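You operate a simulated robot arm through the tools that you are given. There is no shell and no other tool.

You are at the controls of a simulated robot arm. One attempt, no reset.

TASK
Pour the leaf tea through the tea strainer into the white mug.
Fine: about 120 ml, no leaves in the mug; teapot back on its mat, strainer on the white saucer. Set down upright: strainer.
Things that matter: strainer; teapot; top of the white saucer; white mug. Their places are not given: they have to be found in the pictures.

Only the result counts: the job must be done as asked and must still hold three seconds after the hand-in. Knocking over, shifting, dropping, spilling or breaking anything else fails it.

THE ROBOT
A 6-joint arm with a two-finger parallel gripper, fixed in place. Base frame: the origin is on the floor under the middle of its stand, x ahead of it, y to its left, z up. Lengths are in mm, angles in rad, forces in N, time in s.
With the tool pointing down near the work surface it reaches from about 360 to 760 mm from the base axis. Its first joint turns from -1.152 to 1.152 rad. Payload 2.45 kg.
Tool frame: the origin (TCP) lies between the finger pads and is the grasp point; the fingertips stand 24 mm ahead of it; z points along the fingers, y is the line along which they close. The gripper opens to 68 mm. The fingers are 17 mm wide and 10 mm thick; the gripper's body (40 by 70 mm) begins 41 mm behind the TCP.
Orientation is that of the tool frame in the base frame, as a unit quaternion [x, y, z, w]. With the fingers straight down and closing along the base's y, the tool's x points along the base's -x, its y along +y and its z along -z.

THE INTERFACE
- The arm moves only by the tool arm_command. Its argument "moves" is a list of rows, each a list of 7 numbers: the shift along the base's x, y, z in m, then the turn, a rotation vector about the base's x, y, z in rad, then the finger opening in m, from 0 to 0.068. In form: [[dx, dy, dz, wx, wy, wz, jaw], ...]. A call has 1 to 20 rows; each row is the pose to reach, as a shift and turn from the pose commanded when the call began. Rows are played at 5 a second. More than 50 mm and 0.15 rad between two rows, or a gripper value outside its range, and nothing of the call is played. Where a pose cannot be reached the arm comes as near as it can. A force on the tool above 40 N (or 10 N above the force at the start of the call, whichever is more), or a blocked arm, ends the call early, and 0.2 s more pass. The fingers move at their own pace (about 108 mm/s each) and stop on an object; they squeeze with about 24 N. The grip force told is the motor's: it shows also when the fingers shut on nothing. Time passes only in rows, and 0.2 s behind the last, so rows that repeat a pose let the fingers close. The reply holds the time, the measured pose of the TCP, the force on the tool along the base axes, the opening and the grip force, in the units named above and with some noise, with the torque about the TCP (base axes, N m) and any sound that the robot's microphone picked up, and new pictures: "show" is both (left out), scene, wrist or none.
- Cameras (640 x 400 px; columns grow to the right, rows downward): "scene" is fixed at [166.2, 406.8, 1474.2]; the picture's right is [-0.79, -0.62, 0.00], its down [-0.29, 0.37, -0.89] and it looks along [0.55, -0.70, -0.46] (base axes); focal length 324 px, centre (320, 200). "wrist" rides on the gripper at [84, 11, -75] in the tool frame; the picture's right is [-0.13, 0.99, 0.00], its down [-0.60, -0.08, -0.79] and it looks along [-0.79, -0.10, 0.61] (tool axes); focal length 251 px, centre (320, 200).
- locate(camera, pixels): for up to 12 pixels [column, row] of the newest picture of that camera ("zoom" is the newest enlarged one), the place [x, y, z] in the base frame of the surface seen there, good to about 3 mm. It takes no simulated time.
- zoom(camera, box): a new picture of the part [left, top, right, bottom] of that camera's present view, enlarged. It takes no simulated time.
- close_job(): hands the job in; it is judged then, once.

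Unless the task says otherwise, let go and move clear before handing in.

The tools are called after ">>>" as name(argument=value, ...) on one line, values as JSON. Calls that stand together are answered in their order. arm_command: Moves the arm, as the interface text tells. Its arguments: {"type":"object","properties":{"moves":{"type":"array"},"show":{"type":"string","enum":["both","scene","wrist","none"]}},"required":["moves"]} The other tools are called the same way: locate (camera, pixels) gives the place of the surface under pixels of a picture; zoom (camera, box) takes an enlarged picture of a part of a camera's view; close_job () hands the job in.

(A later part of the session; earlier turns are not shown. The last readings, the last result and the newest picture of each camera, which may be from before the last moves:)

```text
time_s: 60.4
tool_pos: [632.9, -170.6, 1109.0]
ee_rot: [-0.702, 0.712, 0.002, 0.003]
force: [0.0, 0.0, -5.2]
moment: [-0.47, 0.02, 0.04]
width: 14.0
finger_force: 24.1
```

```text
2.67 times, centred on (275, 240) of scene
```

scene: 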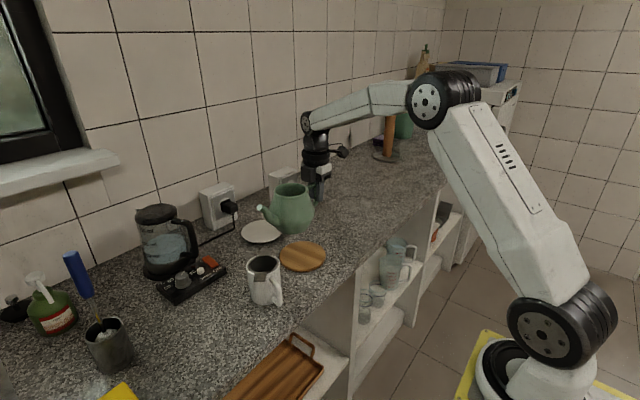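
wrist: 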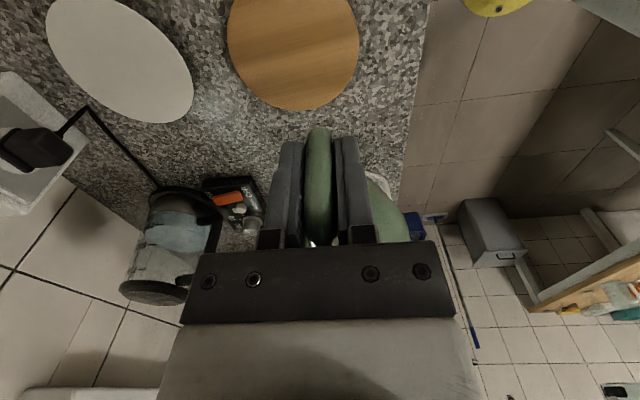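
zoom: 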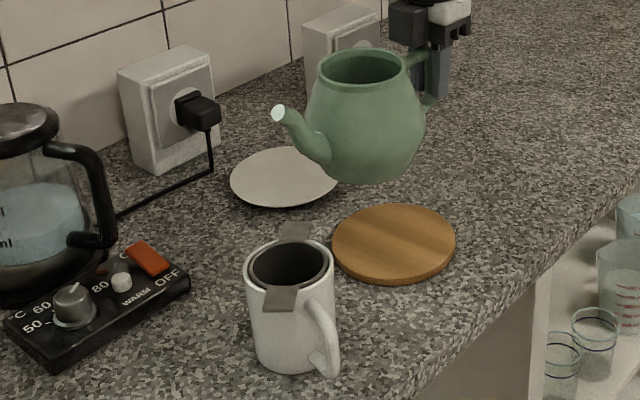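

The spout now faces +y with the pot level. I'll locate the spout tip and take a series of still readings to weigh the full pot (torque about the grip is the cleanest measure).

>>> locate(camera="zoom", pixels=[[274, 112], [283, 108], [280, 118], [318, 65], [405, 62], [360, 48], [360, 84], [370, 180]])

>>> arm_command(moves=[[0, 0, 0, 0, 0, 0, 0.0]], show="none")

>>> arm_command(moves=[[0, 0, 0, 0, 0, 0, 0.0]], show="none")

>>> arm_command(moves=[[0, 0, 0, 0, 0, 0, 0.0]], show="none")

>>> arm_command(moves=[[0, 0, 0, 0, 0, 0, 0.0]], show="none")

>>> arm_command(moves=[[0, 0, 0, 0, 0, 0, 0.0]], show="none")

>>> arm_command(moves=[[0, 0, 0, 0, 0, 0, 0.0]], show="none")

>>> arm_command(moves=[[0, 0, 0, 0, 0, 0, 0.0]], show="none")

>>> arm_command(moves=[[0, 0, 0, 0, 0, 0, 0.0]], show="none")

>>> arm_command(moves=[[0, 0, 0, 0, 0, 0, 0.0]], show="none")

>>> arm_command(moves=[[0, 0, 0, 0, 0, 0, 0.0]], show="none")

```text
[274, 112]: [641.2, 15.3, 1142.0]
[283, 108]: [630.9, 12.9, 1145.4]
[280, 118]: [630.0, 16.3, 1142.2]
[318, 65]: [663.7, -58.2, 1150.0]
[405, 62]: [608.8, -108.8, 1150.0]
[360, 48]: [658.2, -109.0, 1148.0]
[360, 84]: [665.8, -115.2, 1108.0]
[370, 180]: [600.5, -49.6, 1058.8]
```

```text
time_s: 60.8
tool_pos: [633.4, -170.4, 1109.7]
ee_rot: [-0.703, 0.711, 0.002, 0.003]
force: [-0.6, -0.8, -3.8]
moment: [-0.43, -0.02, -0.01]
width: 13.9
finger_force: 24.0
```

```text
time_s: 61.2
tool_pos: [632.2, -170.6, 1109.2]
ee_rot: [-0.702, 0.712, 0.003, 0.003]
force: [-0.1, -0.4, -5.5]
moment: [-0.46, -0.02, 0.0]
width: 13.8
finger_force: 23.9
```

```text
time_s: 61.6
tool_pos: [633.6, -170.8, 1110.0]
ee_rot: [-0.702, 0.712, 0.001, 0.003]
force: [-0.2, 0.6, -4.3]
moment: [-0.45, 0.01, -0.02]
width: 13.7
finger_force: 24.0
```

```text
time_s: 62.0
tool_pos: [632.7, -169.7, 1108.7]
ee_rot: [-0.702, 0.712, 0.002, 0.003]
force: [0.2, -0.2, -5.1]
moment: [-0.47, 0.03, -0.04]
width: 13.6
finger_force: 23.7
```

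```text
time_s: 62.4
tool_pos: [631.8, -171.0, 1108.7]
ee_rot: [-0.702, 0.712, 0.003, 0.003]
force: [0.2, 0.2, -5.4]
moment: [-0.47, 0.04, 0.0]
width: 13.9
finger_force: 24.0
```

```text
time_s: 62.8
tool_pos: [633.2, -170.9, 1110.0]
ee_rot: [-0.702, 0.712, 0.003, 0.003]
force: [0.0, 0.5, -4.0]
moment: [-0.44, 0.01, 0.02]
width: 13.9
finger_force: 24.2
```

```text
time_s: 63.2
tool_pos: [632.3, -170.2, 1109.4]
ee_rot: [-0.702, 0.712, 0.002, 0.002]
force: [0.1, 0.5, -5.2]
moment: [-0.44, 0.06, -0.01]
width: 14.1
finger_force: 23.9
```

```text
time_s: 63.6
tool_pos: [632.3, -170.7, 1109.1]
ee_rot: [-0.702, 0.712, 0.002, 0.002]
force: [0.0, -0.5, -6.0]
moment: [-0.44, 0.03, 0.02]
width: 14.0
finger_force: 23.7
```

```text
time_s: 64.0
tool_pos: [633.2, -171.0, 1109.0]
ee_rot: [-0.702, 0.712, 0.003, 0.003]
force: [1.5, 0.2, -5.6]
moment: [-0.48, 0.0, -0.01]
width: 14.1
finger_force: 23.9
```

```text
time_s: 64.4
tool_pos: [633.7, -170.8, 1108.9]
ee_rot: [-0.702, 0.712, 0.003, 0.002]
force: [0.7, 0.4, -5.5]
moment: [-0.47, 0.03, 0.01]
width: 14.0
finger_force: 23.8
```

Baseline: mean torque ≈0.456 N·m, mean weight ≈5.05 N; 120 ml out should drop the torque to about 0.353. The spout tip is at about (634,14,1143). Now I tilt to 0.5 rad while bringing the tip to (634,10,1035), staying below the expected flow angle.

>>> arm_command(moves=[[0, -0.0018, -0.0018, -0.05, 0, 0, 0.0], [0, -0.0032, -0.0033, -0.1, 0, 0, 0.0], [0, -0.0041, -0.0047, -0.15, 0, 0, 0.0], [0, -0.0046, -0.0062, -0.2, 0, 0, 0.0], [0, -0.0046, -0.0076, -0.25, 0, 0, 0.0], [0, -0.0041, -0.0091, -0.3, 0, 0, 0.0], [0, -0.0032, -0.0106, -0.35, 0, 0, 0.0], [0, -0.0018, -0.0122, -0.4, 0, 0, 0.0], [0, 0.0001, -0.0139, -0.45, 0, 0, 0.0], [0, 0.0024, -0.0157, -0.5, 0, 0, 0.0], [0, 0.0024, -0.0157, -0.5, 0, 0, 0.0]], show="both")

>>> zoom(camera="scene", box=[210, 185, 340, 315])

```text
time_s: 66.8
tool_pos: [632.7, -169.1, 1092.8]
ee_rot: [-0.681, 0.691, -0.174, -0.172]
force: [-0.3, -0.2, -4.4]
moment: [-0.35, 0.03, 0.01]
width: 14.0
finger_force: 24.0
```

scene: 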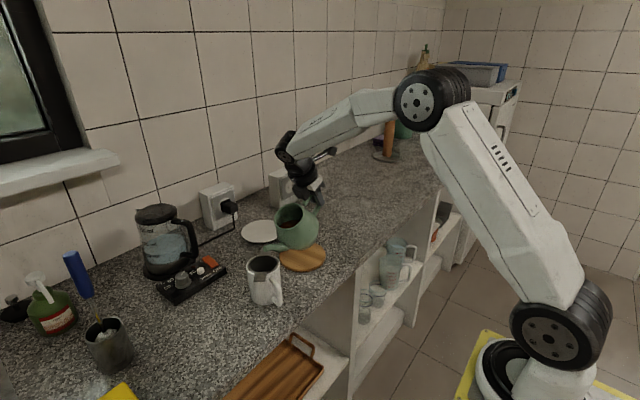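
wrist: 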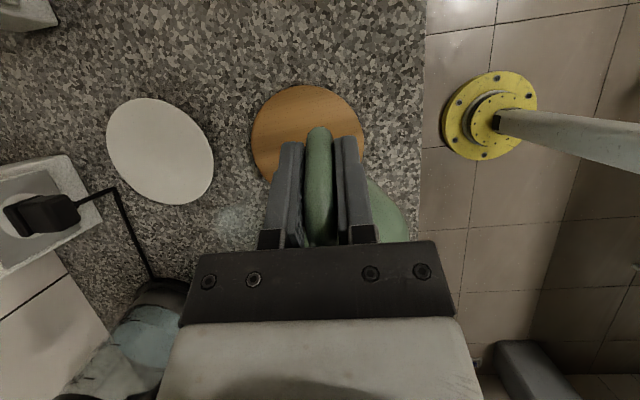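

```text
3.08 times, centred on (275, 250) of scene
```

zoom: 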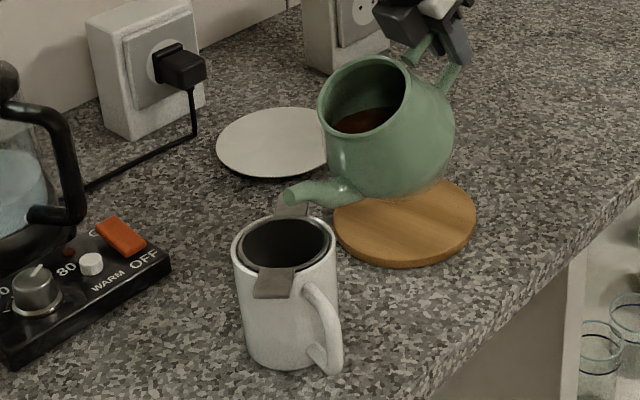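

The pot is tilted about 0.5 rad, tea visible inside at zoom (365,120), spout tip at (290,197) over the strainer, and no flow yet. I'll locate the tea surface and tip to see how much more tilt is needed.

>>> locate(camera="zoom", pixels=[[365, 118], [350, 125], [385, 118], [340, 128], [290, 190], [287, 200], [294, 205], [300, 185], [330, 85], [405, 95], [285, 240], [290, 262]])

```text
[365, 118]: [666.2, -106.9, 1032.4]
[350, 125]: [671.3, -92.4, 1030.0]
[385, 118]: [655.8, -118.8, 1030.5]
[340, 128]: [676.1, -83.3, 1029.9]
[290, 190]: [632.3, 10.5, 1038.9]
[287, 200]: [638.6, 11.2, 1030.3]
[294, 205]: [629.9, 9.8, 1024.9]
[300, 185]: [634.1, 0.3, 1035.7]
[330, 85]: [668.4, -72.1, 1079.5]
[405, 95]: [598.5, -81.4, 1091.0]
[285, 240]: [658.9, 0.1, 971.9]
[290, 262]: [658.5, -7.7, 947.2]
```

Tea stands at z≈1030 and the spout's mouth spans 1025–1039, so flow is about to start. I'll tilt in small steps to 0.56 rad holding the tip in place, then pause and look.

>>> arm_command(moves=[[0, 0.0012, 0.0036, -0.02, 0, 0, 0.0], [0, 0.0025, 0.0071, -0.04, 0, 0, 0.0], [0, 0.0038, 0.0106, -0.06, 0, 0, 0.0], [0, 0.0038, 0.0106, -0.06, 0, 0, 0.0], [0, 0.0038, 0.0106, -0.06, 0, 0, 0.0]], show="scene")

>>> zoom(camera="scene", box=[225, 195, 325, 295])

```text
time_s: 68.0
tool_pos: [633.1, -165.0, 1103.5]
ee_rot: [-0.676, 0.684, -0.195, -0.192]
force: [-0.4, 1.2, -5.1]
moment: [-0.36, -0.01, -0.03]
width: 13.9
finger_force: 23.9
```

scene: 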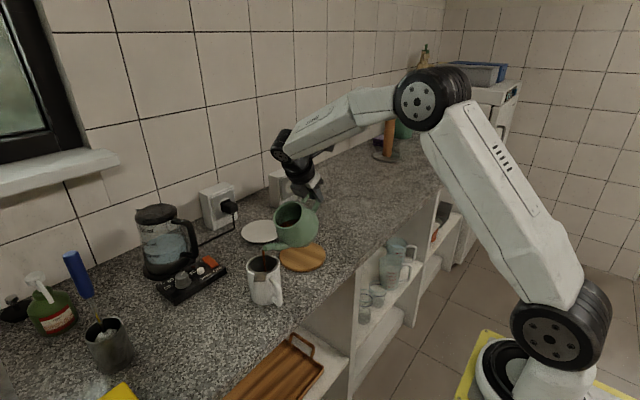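

```text
4.00 times, centred on (275, 245) of scene
```

zoom: 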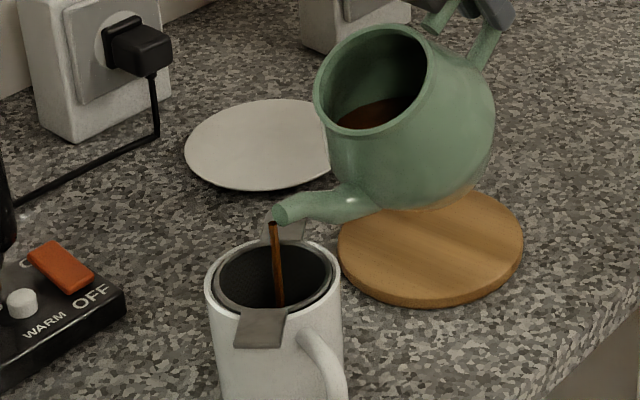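

A thin stream leaves the spout (zoom (277,260)) and falls inside the strainer. I'll hold here and watch the flow, the torque and the tea level.

>>> arm_command(moves=[[0, 0, 0, 0, 0, 0, 0.0], [0, 0, 0, 0, 0, 0, 0.0], [0, 0, 0, 0, 0, 0, 0.0], [0, 0, 0, 0, 0, 0, 0.0]], show="scene")

>>> zoom(camera="scene", box=[225, 195, 325, 295])

>>> locate(camera="zoom", pixels=[[370, 115], [390, 108], [350, 122], [285, 208], [280, 222], [288, 215], [275, 265], [255, 300]])

```text
time_s: 69.0
tool_pos: [633.2, -163.6, 1104.6]
ee_rot: [-0.676, 0.685, -0.194, -0.192]
force: [-0.4, 0.2, -5.0]
moment: [-0.33, 0.02, 0.02]
width: 14.0
finger_force: 24.3
```

scene: 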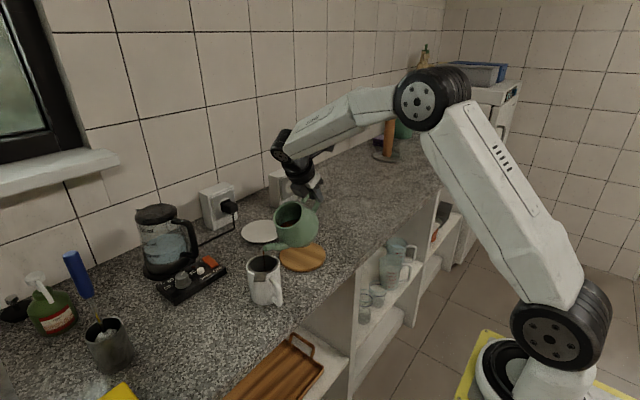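

```text
4.00 times, centred on (275, 245) of scene
```

zoom: 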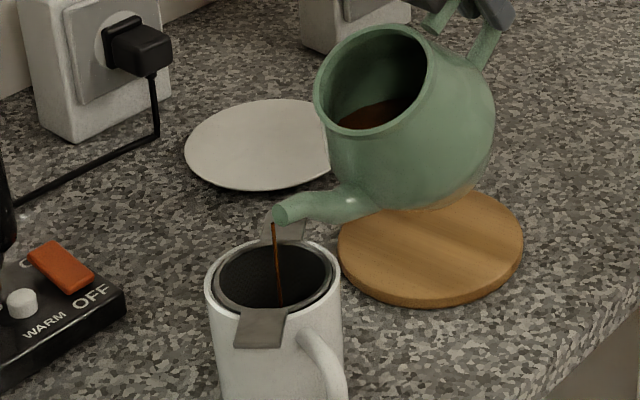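

```text
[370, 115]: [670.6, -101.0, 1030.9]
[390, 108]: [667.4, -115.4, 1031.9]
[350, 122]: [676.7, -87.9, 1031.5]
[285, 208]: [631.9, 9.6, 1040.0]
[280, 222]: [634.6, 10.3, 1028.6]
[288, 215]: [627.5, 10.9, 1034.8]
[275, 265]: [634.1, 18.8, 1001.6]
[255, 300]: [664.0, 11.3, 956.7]
```

The stream thins as the level settles at the lip (surface z≈1031), so the tilt sets the poured volume. I'll tilt slowly to 0.64 rad (small steps, tip held in place) and let it settle.

>>> arm_command(moves=[[0, 0.00035, 0.00087, -0.005, 0, 0, 0.0], [0, 0.0007, 0.00174, -0.01, 0, 0, 0.0], [0, 0.00106, 0.0026, -0.015, 0, 0, 0.0], [0, 0.00142, 0.00347, -0.02, 0, 0, 0.0], [0, 0.00178, 0.00433, -0.025, 0, 0, 0.0], [0, 0.00215, 0.0052, -0.03, 0, 0, 0.0], [0, 0.00252, 0.00606, -0.035, 0, 0, 0.0], [0, 0.0029, 0.00692, -0.04, 0, 0, 0.0], [0, 0.00328, 0.00777, -0.045, 0, 0, 0.0], [0, 0.00367, 0.00862, -0.05, 0, 0, 0.0], [0, 0.00406, 0.00948, -0.055, 0, 0, 0.0], [0, 0.00446, 0.01033, -0.06, 0, 0, 0.0], [0, 0.00486, 0.01118, -0.065, 0, 0, 0.0], [0, 0.00527, 0.01203, -0.07, 0, 0, 0.0], [0, 0.00568, 0.01287, -0.075, 0, 0, 0.0], [0, 0.00609, 0.01371, -0.08, 0, 0, 0.0], [0, 0.00609, 0.01371, -0.08, 0, 0, 0.0], [0, 0.00609, 0.01371, -0.08, 0, 0, 0.0]], show="scene")

>>> zoom(camera="scene", box=[225, 195, 325, 295])

>>> locate(camera="zoom", pixels=[[370, 115], [390, 108], [350, 122], [285, 208], [280, 222], [288, 215], [275, 270], [255, 290]])

```text
time_s: 72.8
tool_pos: [633.4, -158.5, 1118.2]
ee_rot: [-0.667, 0.676, -0.222, -0.219]
force: [0.2, -0.4, -4.0]
moment: [-0.28, -0.02, 0.03]
width: 14.0
finger_force: 24.1
```

scene: 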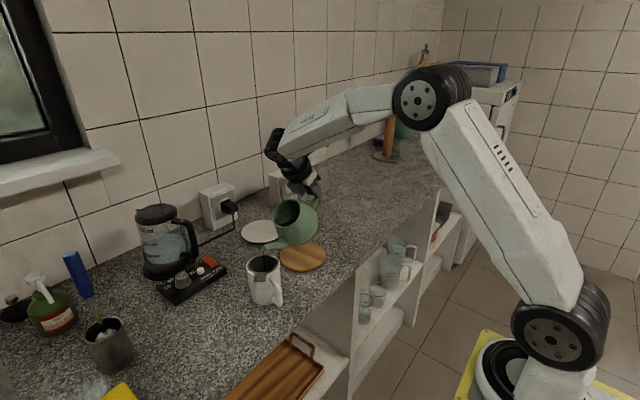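

```text
4.00 times, centred on (275, 245) of scene
```

zoom: 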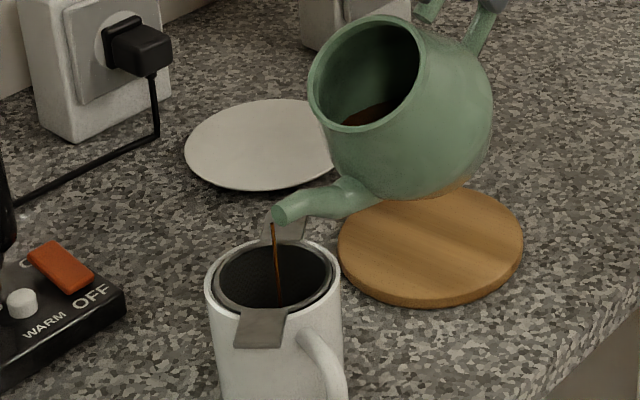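

```text
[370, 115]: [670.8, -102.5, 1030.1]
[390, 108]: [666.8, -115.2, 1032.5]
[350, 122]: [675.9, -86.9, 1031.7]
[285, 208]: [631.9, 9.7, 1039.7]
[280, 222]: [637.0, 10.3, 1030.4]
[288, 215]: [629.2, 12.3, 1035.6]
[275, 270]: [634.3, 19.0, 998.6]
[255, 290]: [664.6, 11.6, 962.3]
```

The stream is thin again; surface at the lip. I'll let it finish, then bring the pot back level at the weighing pose.

>>> arm_command(moves=[[0, 0, 0, 0, 0, 0, 0.0], [0, 0, 0, 0, 0, 0, 0.0], [0, 0, 0, 0, 0, 0, 0.0], [0, 0, 0, 0, 0, 0, 0.0], [0, -0.0032, -0.0068, 0.04, 0, 0, 0.0], [0, -0.0067, -0.0155, 0.09, 0, 0, 0.0], [0, -0.0099, -0.0243, 0.14, 0, 0, 0.0], [0, -0.0122, -0.0225, 0.19, 0, 0, 0.0], [0, -0.0141, -0.0208, 0.24, 0, 0, 0.0], [0, -0.0155, -0.0192, 0.29, 0, 0, 0.0], [0, -0.0164, -0.0177, 0.34, 0, 0, 0.0], [0, -0.0169, -0.0162, 0.39, 0, 0, 0.0], [0, -0.0169, -0.0148, 0.44, 0, 0, 0.0], [0, -0.0164, -0.0133, 0.49, 0, 0, 0.0], [0, -0.0155, -0.0119, 0.54, 0, 0, 0.0], [0, -0.0141, -0.0104, 0.59, 0, 0, 0.0], [0, -0.0123, -0.0086, 0.64, 0, 0, 0.0], [0, -0.0123, -0.0086, 0.64, 0, 0, 0.0], [0, -0.0123, -0.0086, 0.64, 0, 0, 0.0], [0, -0.0123, -0.0086, 0.64, 0, 0, 0.0]], show="scene")

>>> zoom(camera="scene", box=[210, 165, 340, 315])

>>> arm_command(moves=[[0, 0, 0, 0, 0, 0, 0.0]], show="none")

>>> arm_command(moves=[[0, 0, 0, 0, 0, 0, 0.0]], show="none")

>>> arm_command(moves=[[0, 0, 0, 0, 0, 0, 0.0]], show="none")

>>> arm_command(moves=[[0, 0, 0, 0, 0, 0, 0.0]], show="none")

>>> arm_command(moves=[[0, 0, 0, 0, 0, 0, 0.0]], show="none")

>>> arm_command(moves=[[0, 0, 0, 0, 0, 0, 0.0]], show="none")

>>> arm_command(moves=[[0, 0, 0, 0, 0, 0, 0.0]], show="none")

>>> arm_command(moves=[[0, 0, 0, 0, 0, 0, 0.0]], show="none")

>>> arm_command(moves=[[0, 0, 0, 0, 0, 0, 0.0]], show="none")

>>> arm_command(moves=[[0, 0, 0, 0, 0, 0, 0.0]], show="none")

```text
time_s: 77.0
tool_pos: [632.8, -169.2, 1111.2]
ee_rot: [-0.702, 0.712, 0.002, 0.003]
force: [0.0, 0.2, -4.7]
moment: [-0.39, 0.04, 0.01]
width: 13.9
finger_force: 23.6
```

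scene: 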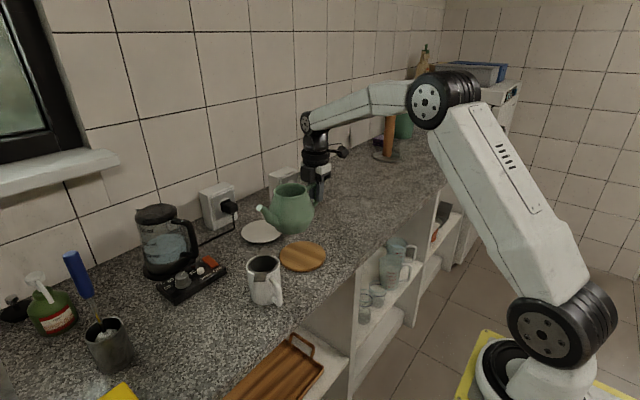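

```text
2.67 times, centred on (275, 240) of scene
```

zoom: 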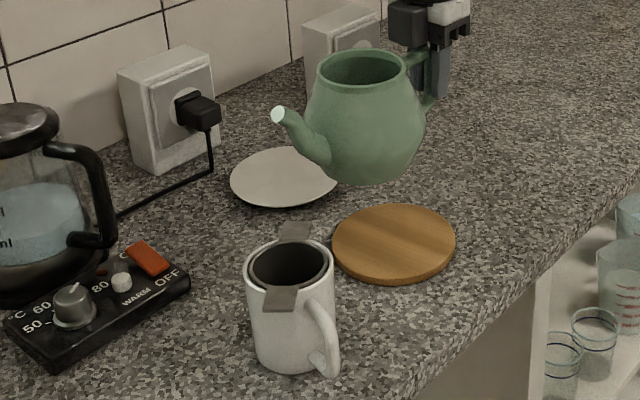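

```text
time_s: 77.4
tool_pos: [634.0, -170.9, 1109.9]
ee_rot: [-0.702, 0.712, 0.002, 0.002]
force: [-0.8, -0.3, -4.4]
moment: [-0.43, 0.01, 0.0]
width: 13.7
finger_force: 24.4
```

```text
time_s: 77.8
tool_pos: [632.3, -171.2, 1109.8]
ee_rot: [-0.702, 0.713, 0.003, 0.003]
force: [0.0, 0.4, -5.3]
moment: [-0.4, 0.01, -0.01]
width: 14.0
finger_force: 24.2
```

```text
time_s: 78.2
tool_pos: [633.2, -170.3, 1110.0]
ee_rot: [-0.702, 0.712, 0.003, 0.003]
force: [0.0, 0.3, -3.6]
moment: [-0.37, 0.01, -0.03]
width: 13.9
finger_force: 23.7
```

```text
time_s: 78.6
tool_pos: [634.0, -170.5, 1108.9]
ee_rot: [-0.702, 0.712, 0.003, 0.003]
force: [-0.4, -0.3, -3.8]
moment: [-0.34, -0.01, -0.02]
width: 13.9
finger_force: 24.3
```

```text
time_s: 79.0
tool_pos: [633.4, -170.4, 1108.6]
ee_rot: [-0.702, 0.712, 0.003, 0.003]
force: [-0.2, -0.2, -4.4]
moment: [-0.37, 0.05, 0.01]
width: 13.9
finger_force: 24.3
```

```text
time_s: 79.4
tool_pos: [633.4, -171.0, 1109.4]
ee_rot: [-0.702, 0.713, 0.002, 0.003]
force: [-1.1, -0.4, -4.1]
moment: [-0.38, 0.02, 0.0]
width: 13.5
finger_force: 23.9
```

```text
time_s: 79.8
tool_pos: [632.8, -170.1, 1109.2]
ee_rot: [-0.702, 0.712, 0.003, 0.002]
force: [0.1, -0.4, -4.3]
moment: [-0.36, 0.0, 0.01]
width: 13.8
finger_force: 23.8
```

```text
time_s: 80.2
tool_pos: [633.6, -170.7, 1110.0]
ee_rot: [-0.702, 0.713, 0.002, 0.002]
force: [-0.6, 0.2, -4.6]
moment: [-0.39, 0.0, -0.01]
width: 13.9
finger_force: 23.8
```

```text
time_s: 80.6
tool_pos: [632.7, -170.7, 1109.3]
ee_rot: [-0.702, 0.712, 0.002, 0.003]
force: [0.3, 0.4, -4.4]
moment: [-0.39, 0.01, 0.0]
width: 14.0
finger_force: 24.1
```

```text
time_s: 81.0
tool_pos: [632.5, -169.5, 1109.4]
ee_rot: [-0.702, 0.712, 0.003, 0.003]
force: [-0.1, -0.1, -4.7]
moment: [-0.4, 0.04, 0.01]
width: 13.9
finger_force: 24.2
```

Mean torque is now ≈0.384 (11 readings) and weight ≈4.39 N: about 80–85 ml poured. I need roughly 35 ml more, which my pot model puts near 0.705–0.72 rad, so I'll tilt again to 0.70 with the tip over the strainer.

>>> arm_command(moves=[[0, -0.0018, -0.0018, -0.05, 0, 0, 0.0], [0, -0.0032, -0.0033, -0.1, 0, 0, 0.0], [0, -0.0041, -0.0047, -0.15, 0, 0, 0.0], [0, -0.0046, -0.0062, -0.2, 0, 0, 0.0], [0, -0.0046, -0.0076, -0.25, 0, 0, 0.0], [0, -0.0041, -0.0091, -0.3, 0, 0, 0.0], [0, -0.0032, -0.0106, -0.35, 0, 0, 0.0], [0, -0.0018, -0.0122, -0.4, 0, 0, 0.0], [0, 0.0001, -0.0139, -0.45, 0, 0, 0.0], [0, 0.0024, -0.0157, -0.5, 0, 0, 0.0], [0, 0.0056, -0.0069, -0.55, 0, 0, 0.0], [0, 0.0091, 0.0018, -0.6, 0, 0, 0.0], [0, 0.01147, 0.00693, -0.63, 0, 0, 0.0], [0, 0.01229, 0.00861, -0.64, 0, 0, 0.0], [0, 0.01314, 0.01027, -0.65, 0, 0, 0.0], [0, 0.014, 0.01195, -0.66, 0, 0, 0.0], [0, 0.0149, 0.0136, -0.67, 0, 0, 0.0], [0, 0.01577, 0.01527, -0.68, 0, 0, 0.0], [0, 0.01667, 0.0169, -0.69, 0, 0, 0.0], [0, 0.0176, 0.0185, -0.7, 0, 0, 0.0]], show="scene")

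>>> zoom(camera="scene", box=[225, 195, 325, 295])

```text
time_s: 85.2
tool_pos: [633.1, -153.9, 1127.6]
ee_rot: [-0.661, 0.669, -0.242, -0.238]
force: [0.8, -0.3, -4.6]
moment: [-0.25, -0.02, -0.03]
width: 14.0
finger_force: 24.1
```

scene: 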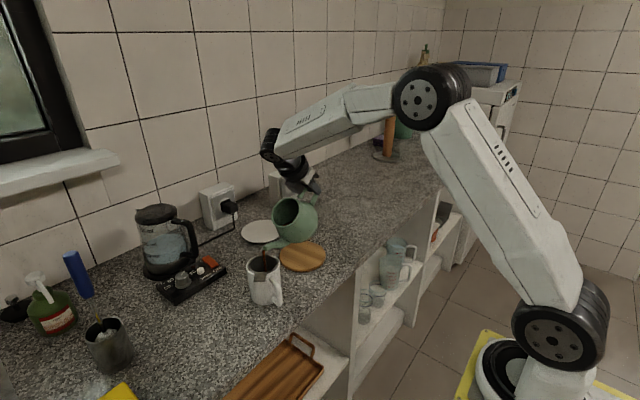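

```text
4.00 times, centred on (275, 245) of scene
```

zoom: 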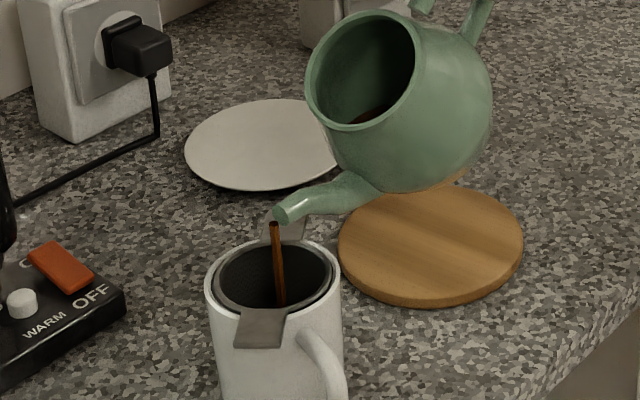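

The stream is running into the strainer (zoom (277,265)). I'll hold the tilt until it thins out.

>>> arm_command(moves=[[0, 0, 0, 0, 0, 0, 0.0], [0, 0, 0, 0, 0, 0, 0.0], [0, 0, 0, 0, 0, 0, 0.0], [0, 0, 0, 0, 0, 0, 0.0], [0, 0, 0, 0, 0, 0, 0.0], [0, 0, 0, 0, 0, 0, 0.0]], show="scene")

>>> zoom(camera="scene", box=[225, 195, 325, 295])

```text
time_s: 86.6
tool_pos: [633.9, -153.9, 1128.3]
ee_rot: [-0.661, 0.669, -0.242, -0.239]
force: [0.1, -0.1, -3.1]
moment: [-0.23, -0.01, 0.01]
width: 14.0
finger_force: 23.9
```

scene: 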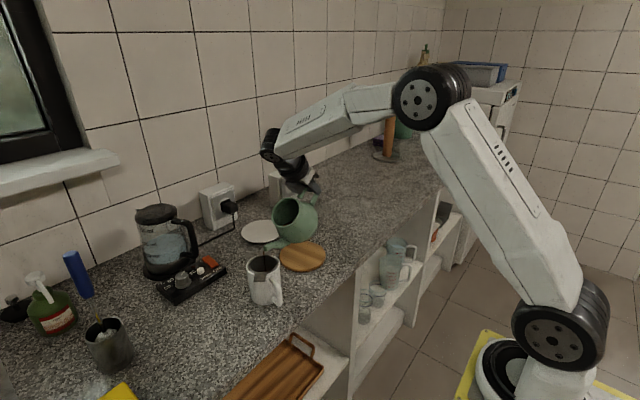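

```text
4.00 times, centred on (275, 245) of scene
```

zoom: 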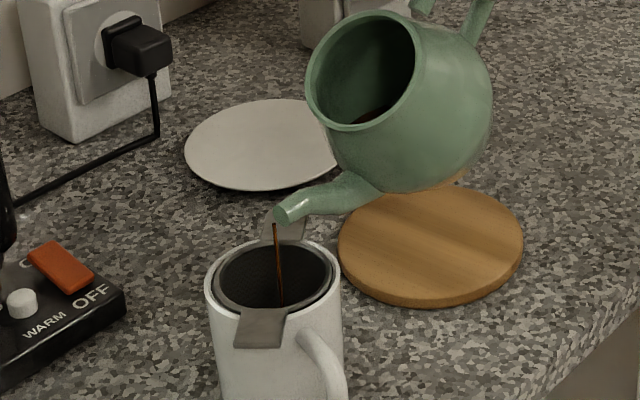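

The stream has thinned to a thread. Returning the pot to level at the weighing pose and taking more readings.

>>> arm_command(moves=[[0, 0, 0, 0, 0, 0, 0.0], [0, 0, 0, 0, 0, 0, 0.0], [0, -0.0045, -0.0082, 0.05, 0, 0, 0.0], [0, -0.0085, -0.0167, 0.1, 0, 0, 0.0], [0, -0.012, -0.0254, 0.15, 0, 0, 0.0], [0, -0.0152, -0.0342, 0.2, 0, 0, 0.0], [0, -0.0175, -0.0324, 0.25, 0, 0, 0.0], [0, -0.0194, -0.0307, 0.3, 0, 0, 0.0], [0, -0.0208, -0.0291, 0.35, 0, 0, 0.0], [0, -0.0217, -0.0276, 0.4, 0, 0, 0.0], [0, -0.0222, -0.0261, 0.45, 0, 0, 0.0], [0, -0.0222, -0.0247, 0.5, 0, 0, 0.0], [0, -0.0217, -0.0232, 0.55, 0, 0, 0.0], [0, -0.0208, -0.0218, 0.6, 0, 0, 0.0], [0, -0.0194, -0.0203, 0.65, 0, 0, 0.0], [0, -0.0176, -0.0185, 0.7, 0, 0, 0.0], [0, -0.0176, -0.0185, 0.7, 0, 0, 0.0], [0, -0.0176, -0.0185, 0.7, 0, 0, 0.0], [0, -0.0176, -0.0185, 0.7, 0, 0, 0.0]], show="scene")

>>> arm_command(moves=[[0, 0, 0, 0, 0, 0, 0.0]], show="none")

>>> arm_command(moves=[[0, 0, 0, 0, 0, 0, 0.0]], show="none")

>>> arm_command(moves=[[0, 0, 0, 0, 0, 0, 0.0]], show="none")

>>> arm_command(moves=[[0, 0, 0, 0, 0, 0, 0.0]], show="none")

>>> arm_command(moves=[[0, 0, 0, 0, 0, 0, 0.0]], show="none")

>>> arm_command(moves=[[0, 0, 0, 0, 0, 0, 0.0]], show="none")

>>> arm_command(moves=[[0, 0, 0, 0, 0, 0, 0.0]], show="none")

>>> arm_command(moves=[[0, 0, 0, 0, 0, 0, 0.0]], show="none")

>>> arm_command(moves=[[0, 0, 0, 0, 0, 0, 0.0]], show="none")

>>> arm_command(moves=[[0, 0, 0, 0, 0, 0, 0.0]], show="none")

>>> arm_command(moves=[[0, 0, 0, 0, 0, 0, 0.0]], show="none")

>>> arm_command(moves=[[0, 0, 0, 0, 0, 0, 0.0]], show="none")

>>> arm_command(moves=[[0, 0, 0, 0, 0, 0, 0.0]], show="none")

>>> arm_command(moves=[[0, 0, 0, 0, 0, 0, 0.0]], show="none")

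>>> arm_command(moves=[[0, 0, 0, 0, 0, 0, 0.0]], show="none")

>>> arm_command(moves=[[0, 0, 0, 0, 0, 0, 0.0]], show="none")

```text
time_s: 90.6
tool_pos: [632.6, -169.3, 1110.1]
ee_rot: [-0.702, 0.712, 0.003, 0.002]
force: [-0.3, 0.1, -4.1]
moment: [-0.36, 0.01, 0.01]
width: 13.8
finger_force: 24.3
```

scene: 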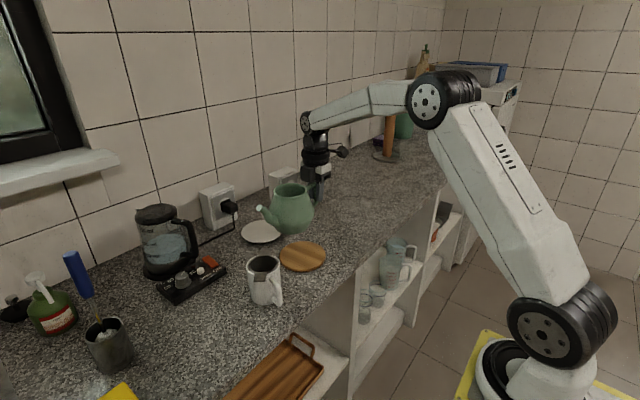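

```text
time_s: 91.0
tool_pos: [632.8, -169.8, 1110.1]
ee_rot: [-0.702, 0.712, 0.002, 0.002]
force: [0.3, -0.3, -3.5]
moment: [-0.3, -0.03, 0.01]
width: 13.9
finger_force: 23.9
```

```text
time_s: 91.4
tool_pos: [632.8, -170.1, 1111.0]
ee_rot: [-0.702, 0.712, 0.002, 0.002]
force: [-0.1, 0.3, -4.4]
moment: [-0.34, -0.02, 0.0]
width: 14.0
finger_force: 23.8
```

```text
time_s: 91.8
tool_pos: [633.3, -169.6, 1108.9]
ee_rot: [-0.702, 0.712, 0.002, 0.003]
force: [0.5, -0.5, -3.2]
moment: [-0.32, 0.0, -0.05]
width: 13.8
finger_force: 24.2
```

```text
time_s: 92.2
tool_pos: [632.7, -169.9, 1111.0]
ee_rot: [-0.702, 0.712, 0.002, 0.003]
force: [0.7, -0.3, -3.7]
moment: [-0.28, 0.01, 0.02]
width: 14.1
finger_force: 23.8
```

```text
time_s: 92.6
tool_pos: [633.5, -170.3, 1109.9]
ee_rot: [-0.702, 0.712, 0.002, 0.002]
force: [0.5, 0.1, -3.5]
moment: [-0.31, -0.02, -0.02]
width: 13.8
finger_force: 24.4
```

```text
time_s: 93.0
tool_pos: [633.7, -171.0, 1110.2]
ee_rot: [-0.702, 0.712, 0.002, 0.003]
force: [-0.2, -0.3, -2.9]
moment: [-0.35, 0.02, 0.01]
width: 13.5
finger_force: 24.0
```

```text
time_s: 93.4
tool_pos: [633.4, -169.4, 1109.2]
ee_rot: [-0.701, 0.713, 0.002, 0.002]
force: [0.0, -0.5, -5.0]
moment: [-0.34, 0.0, -0.01]
width: 13.8
finger_force: 23.6
```

```text
time_s: 93.8
tool_pos: [633.1, -170.0, 1109.3]
ee_rot: [-0.702, 0.712, 0.002, 0.003]
force: [0.4, 0.3, -3.3]
moment: [-0.33, 0.01, 0.0]
width: 14.1
finger_force: 24.3
```

```text
time_s: 94.2
tool_pos: [632.4, -169.3, 1110.5]
ee_rot: [-0.702, 0.712, 0.002, 0.002]
force: [0.4, 0.4, -4.1]
moment: [-0.34, -0.02, -0.01]
width: 13.7
finger_force: 24.1
```

```text
time_s: 94.6
tool_pos: [633.9, -169.8, 1109.8]
ee_rot: [-0.702, 0.712, 0.002, 0.002]
force: [0.5, -0.3, -4.0]
moment: [-0.35, 0.03, -0.01]
width: 13.9
finger_force: 24.2
```

```text
time_s: 95.0
tool_pos: [632.7, -169.5, 1111.2]
ee_rot: [-0.702, 0.712, 0.002, 0.002]
force: [0.4, 0.2, -3.9]
moment: [-0.38, 0.02, -0.03]
width: 13.7
finger_force: 23.8
```

```text
time_s: 95.4
tool_pos: [633.0, -171.1, 1110.9]
ee_rot: [-0.702, 0.712, 0.002, 0.003]
force: [-0.1, -0.5, -4.0]
moment: [-0.36, -0.02, 0.01]
width: 13.9
finger_force: 23.6
```

```text
time_s: 95.8
tool_pos: [634.4, -169.2, 1111.4]
ee_rot: [-0.702, 0.712, 0.003, 0.003]
force: [0.6, 0.1, -3.9]
moment: [-0.38, 0.0, 0.0]
width: 14.0
finger_force: 24.2
```

```text
time_s: 96.2
tool_pos: [632.8, -168.7, 1109.5]
ee_rot: [-0.702, 0.712, 0.002, 0.003]
force: [0.5, -0.1, -3.1]
moment: [-0.37, 0.02, 0.01]
width: 13.9
finger_force: 24.0
```

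```text
time_s: 96.6
tool_pos: [633.2, -170.3, 1110.0]
ee_rot: [-0.702, 0.712, 0.003, 0.002]
force: [0.0, 0.0, -2.9]
moment: [-0.34, 0.01, 0.01]
width: 13.8
finger_force: 24.4
```

```text
time_s: 97.0
tool_pos: [632.3, -170.0, 1110.4]
ee_rot: [-0.702, 0.712, 0.002, 0.002]
force: [-0.5, -0.8, -3.8]
moment: [-0.3, 0.01, 0.0]
width: 14.0
finger_force: 23.5
```

Weight is now ≈3.72 N (17 readings) and torque ≈0.338: about 1.2–1.3 N has left the pot including leaves, and the pot model gives 120–129 ml, so I stop pouring. Now I turn the pot back to its original heading above the mat.

>>> arm_command(moves=[[-0.001, 0, 0, 0, 0, -0.03, 0.0], [-0.004, 0, 0, 0, 0, -0.09, 0.0], [-0.008, 0, 0, 0, 0, -0.17, 0.0], [-0.012, 0, 0, 0, 0, -0.25, 0.0], [-0.016, 0, 0, 0, 0, -0.33, 0.0], [-0.02, 0, 0, 0, 0, -0.41, 0.0], [-0.024, 0, 0, 0, 0, -0.49, 0.0], [-0.028, 0, 0, 0, 0, -0.57, 0.0], [-0.032, 0, 0, 0, 0, -0.65, 0.0], [-0.036, 0, 0, 0, 0, -0.73, 0.0], [-0.04, 0, 0, 0, 0, -0.81, 0.0], [-0.044, 0.001, 0, 0, 0, -0.89, 0.0], [-0.048, 0.001, 0, 0, 0, -0.97, 0.0], [-0.052, 0.001, 0, 0, 0, -1.05, 0.0], [-0.055, 0.001, 0, 0, 0, -1.13, 0.0], [-0.057, 0.002, 0, 0, 0, -1.2, 0.0], [-0.0585, 0.002, 0, 0, 0, -1.25, 0.0], [-0.059, 0.002, 0, 0, 0, -1.27, 0.0], [-0.059, 0.002, 0, 0, 0, -1.27, 0.0]], show="both")

>>> zoom(camera="scene", box=[240, 165, 370, 275])

>>> locate(camera="zoom", pixels=[[178, 35], [245, 55], [355, 42], [300, 27], [300, 70], [395, 80], [310, 190], [345, 180]])

```text
time_s: 101.0
tool_pos: [573.6, -169.1, 1109.7]
ee_rot: [-0.142, 0.99, 0.001, 0.003]
force: [-0.6, 0.4, -3.9]
moment: [-0.09, 0.34, 0.05]
width: 13.6
finger_force: 24.2
```

scene: 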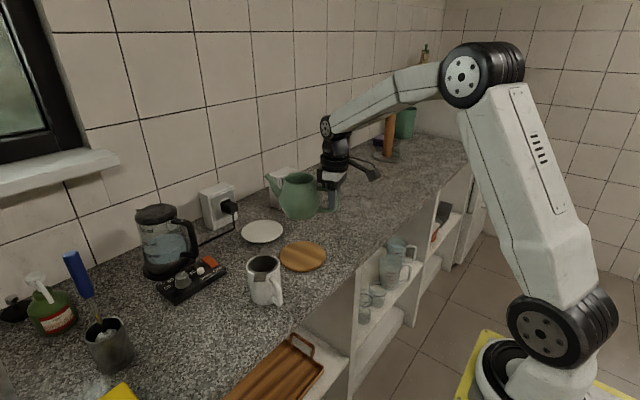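
wrist: 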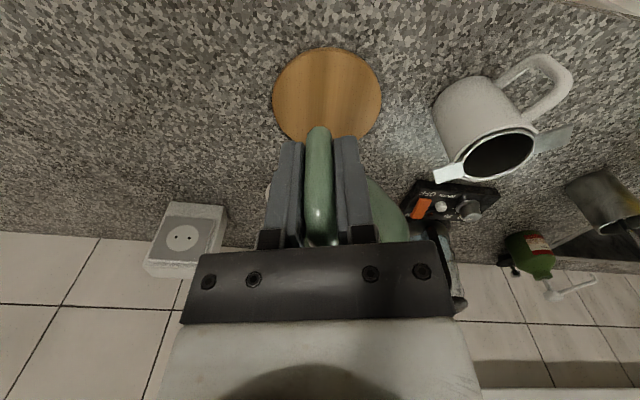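

```text
3.64 times, centred on (305, 220) of scene
```

zoom: 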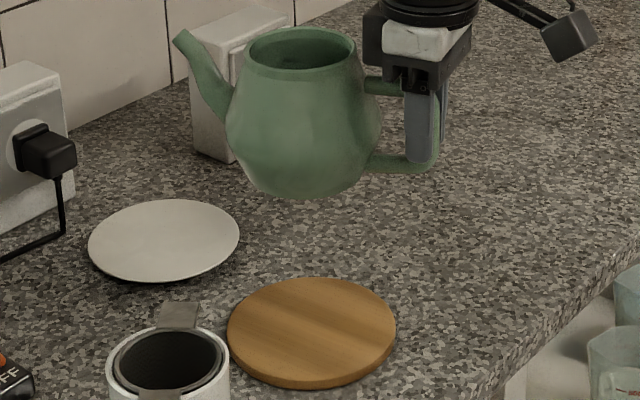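

```text
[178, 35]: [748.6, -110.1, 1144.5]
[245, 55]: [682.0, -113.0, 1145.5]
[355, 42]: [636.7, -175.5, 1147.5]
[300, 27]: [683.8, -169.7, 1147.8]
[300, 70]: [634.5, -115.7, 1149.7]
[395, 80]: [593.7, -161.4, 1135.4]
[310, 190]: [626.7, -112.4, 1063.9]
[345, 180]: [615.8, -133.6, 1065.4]
```

The pot is level and back over the mat in its original pose (spout tip (749,-110), rim z≈1147). Lowering it gently onto the mat.

>>> arm_command(moves=[[0, 0, -0.004, 0, 0, 0, 0.0], [0, 0, -0.014, 0, 0, 0, 0.0], [0, 0, -0.026, 0, 0, 0, 0.0], [0, 0, -0.038, 0, 0, 0, 0.0], [0, 0, -0.05, 0, 0, 0, 0.0], [0, 0, -0.062, 0, 0, 0, 0.0], [0, 0, -0.074, 0, 0, 0, 0.0], [0, 0, -0.086, 0, 0, 0, 0.0], [0, 0, -0.098, 0, 0, 0, 0.0], [0, 0, -0.11, 0, 0, 0, 0.0], [0, 0, -0.12, 0, 0, 0, 0.0], [0, 0, -0.127, 0, 0, 0, 0.0], [0, 0, -0.132, 0, 0, 0, 0.0], [0, 0, -0.135, 0, 0, 0, 0.0], [0, 0, -0.1365, 0, 0, 0, 0.0], [0, 0, -0.1365, 0, 0, 0, 0.0]], show="scene")

>>> zoom(camera="scene", box=[265, 205, 375, 295])

```text
time_s: 104.4
tool_pos: [574.0, -168.7, 972.8]
ee_rot: [-0.144, 0.99, 0.001, 0.003]
force: [-1.0, 0.7, 0.5]
moment: [0.1, -0.12, 0.12]
width: 13.9
finger_force: 24.4
```

scene: 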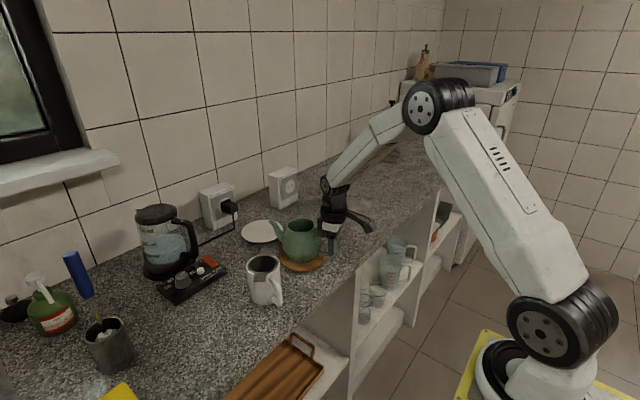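

```text
4.44 times, centred on (320, 250) of scene
```

zoom: 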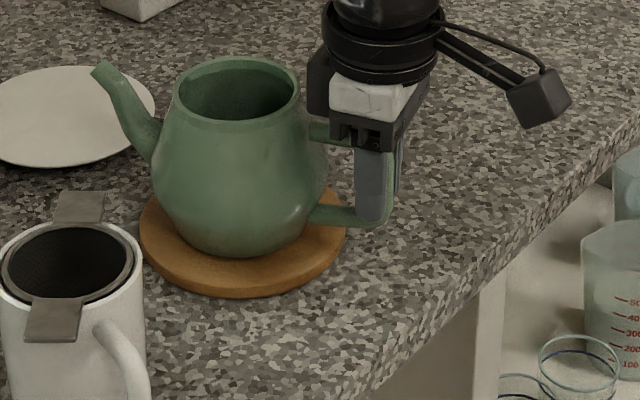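

The weight is off the gripper (Fz≈+0.5 N, torque reversed), so the pot stands on the mat. I'll open the fingers and rise straight up.

>>> arm_command(moves=[[0, 0, 0, 0, 0, 0, 0.018], [0, 0, 0, 0, 0, 0, 0.028], [0, 0, 0, 0, 0, 0, 0.04], [0, 0, 0, 0, 0, 0, 0.04], [0, 0, 0.01, 0, 0, 0, 0.04], [0, 0, 0.03, 0, 0, 0, 0.04], [0, 0, 0.06, 0, 0, 0, 0.04], [0, 0, 0.1, 0, 0, 0, 0.04], [0, 0, 0.14, 0, 0, 0, 0.04], [0, 0, 0.17, 0, 0, 0, 0.04]], show="both")

>>> zoom(camera="scene", box=[225, 195, 355, 305])

>>> zoom(camera="wrist", box=[250, 40, 570, 240])

```text
time_s: 106.6
tool_pos: [573.0, -169.7, 1142.5]
ee_rot: [-0.143, 0.99, 0.0, 0.002]
force: [-0.6, 0.1, -1.6]
moment: [-0.02, 0.0, -0.03]
width: 40.0
finger_force: 0.0
```

scene: 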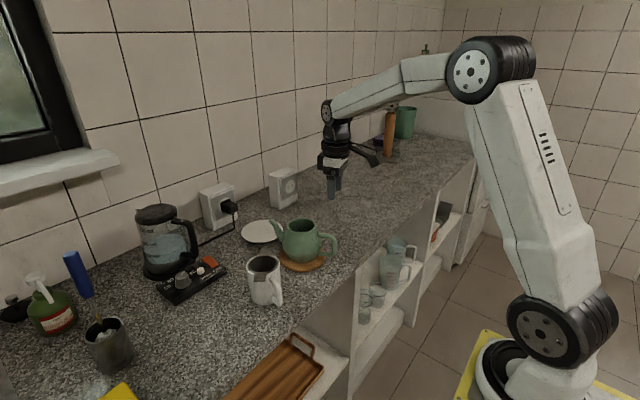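
wrist: 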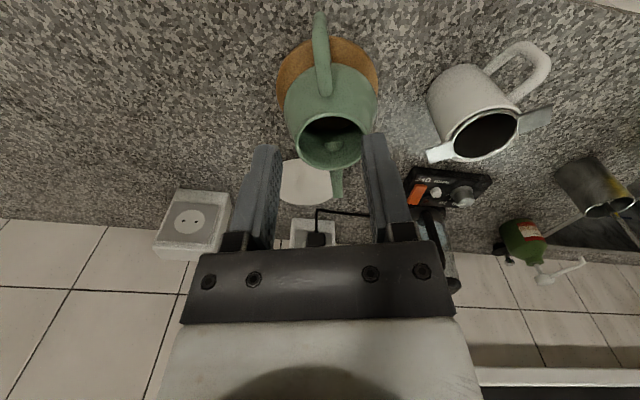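

```text
3.64 times, centred on (290, 250) of scene
```

zoom: 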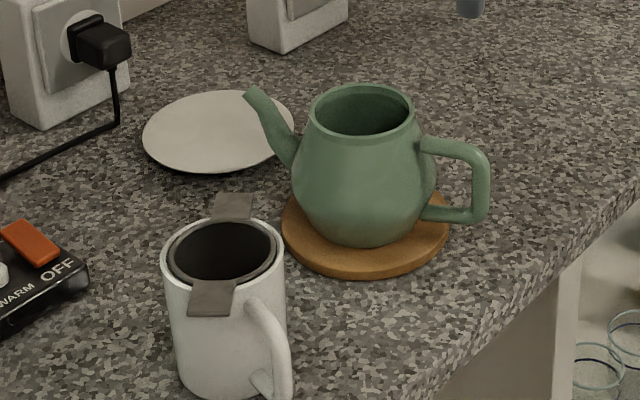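

```text
2.00 times, centred on (410, 140) of wrist
```

zoom: 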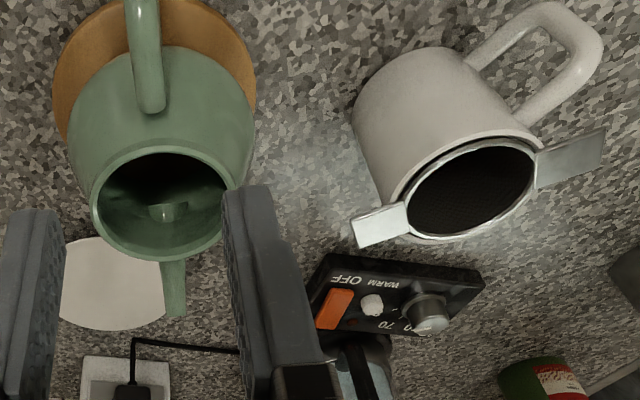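

The teapot stands centred on its mat, clear of the gripper. Next I fetch the strainer with a flat pinch; this time I'll pitch the tool up exactly in the arm's plane (at y=0) so the wrist takes the configuration that allows both yaw directions.

>>> arm_command(moves=[[-0.0078, 0.0141, 0.002, 0, 0, 0.107, 0.03], [-0.0155, 0.0283, 0.004, 0, 0, 0.214, 0.03], [-0.0233, 0.0424, 0.006, 0, 0, 0.321, 0.03], [-0.031, 0.0566, 0.008, 0, 0, 0.428, 0.03], [-0.0388, 0.0707, 0.008, 0, 0, 0.535, 0.03], [-0.0465, 0.0849, 0.008, 0, 0, 0.642, 0.03], [-0.0543, 0.099, 0.008, 0, 0, 0.749, 0.03], [-0.062, 0.1131, 0.008, 0, 0, 0.856, 0.03], [-0.0698, 0.1273, 0.008, 0, 0, 0.963, 0.03], [-0.0775, 0.1414, 0.008, 0, 0, 1.07, 0.03], [-0.0853, 0.1556, 0.008, 0, 0, 1.177, 0.03], [-0.093, 0.1697, 0.008, 0, 0, 1.283, 0.03], [-0.093, 0.1697, 0.008, 0, 0, 1.283, 0.03]], show="none")

```text
time_s: 109.4
tool_pos: [480.9, 2.7, 1151.7]
ee_rot: [0.707, -0.707, -0.003, -0.002]
force: [-0.8, 0.0, 0.2]
moment: [0.0, -0.01, 0.01]
width: 30.0
finger_force: 0.0
```

At (481,2,1152), tool down with 90° yaw. Now the in-plane pitch-up to horizontal.

>>> arm_command(moves=[[0, -0.001, 0, 0, -0.14, 0, 0.03], [0, -0.001, 0, 0, -0.28, 0, 0.03], [0, -0.001, 0, 0, -0.42, 0, 0.03], [0, -0.001, 0, 0, -0.56, 0, 0.03], [0, -0.001, 0, 0, -0.7, 0, 0.03], [0, -0.001, 0, 0, -0.84, 0, 0.03], [0, -0.001, 0, 0, -0.98, 0, 0.03], [0, -0.001, 0, 0, -1.12, 0, 0.03], [0, -0.001, 0, 0, -1.26, 0, 0.03], [0, -0.001, 0, 0, -1.4, 0, 0.03], [0, -0.001, 0, 0, -1.5, 0, 0.03], [0, -0.001, 0, 0, -1.5708, 0, 0.03], [0, -0.001, 0, 0, -1.5708, 0, 0.03]], show="scene")

```text
time_s: 112.2
tool_pos: [531.8, -1.6, 1153.4]
ee_rot: [-0.501, 0.498, -0.499, 0.502]
force: [0.4, 1.0, -0.8]
moment: [0.0, 0.0, -0.01]
width: 29.7
finger_force: 0.1
out of reach, approached as far as the arm can: row 7, 8, 9, 10, 11, 12, 13
```

scene: 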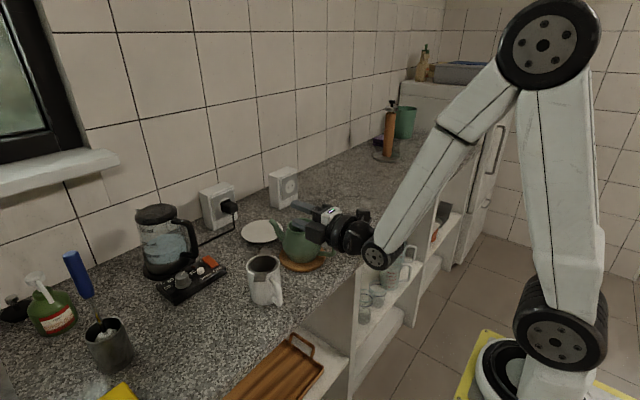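

The pitch-up ended 52 mm off target (rows 7–13 flagged), so this wrist configuration is limited. The configuration used before only allows yaws to the right of the arm plane, and for that approach to the saucer the teapot would be in the way. My plan: park the teapot temporarily on the free counter to the right, place the strainer on the saucer, then return the teapot to its mat. First pitch back down.

>>> arm_command(moves=[[0, 0, 0, 0, 0.14, 0, 0.04], [0, 0, 0, 0, 0.28, 0, 0.04], [0, 0, 0, 0, 0.42, 0, 0.04], [0, 0, 0, 0, 0.56, 0, 0.04], [0, 0, 0, 0, 0.7, 0, 0.04], [0, 0, 0, 0, 0.84, 0, 0.04], [0, 0, 0, 0, 0.98, 0, 0.04], [0, 0, 0, 0, 1.12, 0, 0.04], [0, 0, 0, 0, 1.26, 0, 0.04], [0, 0, 0, 0, 1.4, 0, 0.04], [0, 0, 0, 0, 1.5, 0, 0.04], [0, 0, 0, 0, 1.5708, 0, 0.04], [0, 0, 0, 0, 1.5708, 0, 0.04]], show="scene")

```text
time_s: 115.0
tool_pos: [529.0, -1.9, 1150.7]
ee_rot: [-0.707, 0.707, 0.002, 0.003]
force: [0.5, 0.4, -0.1]
moment: [-0.01, 0.0, -0.02]
width: 39.9
finger_force: 0.1
```

scene: 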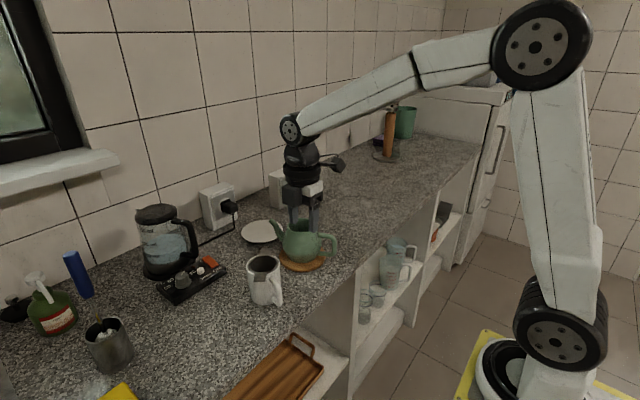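

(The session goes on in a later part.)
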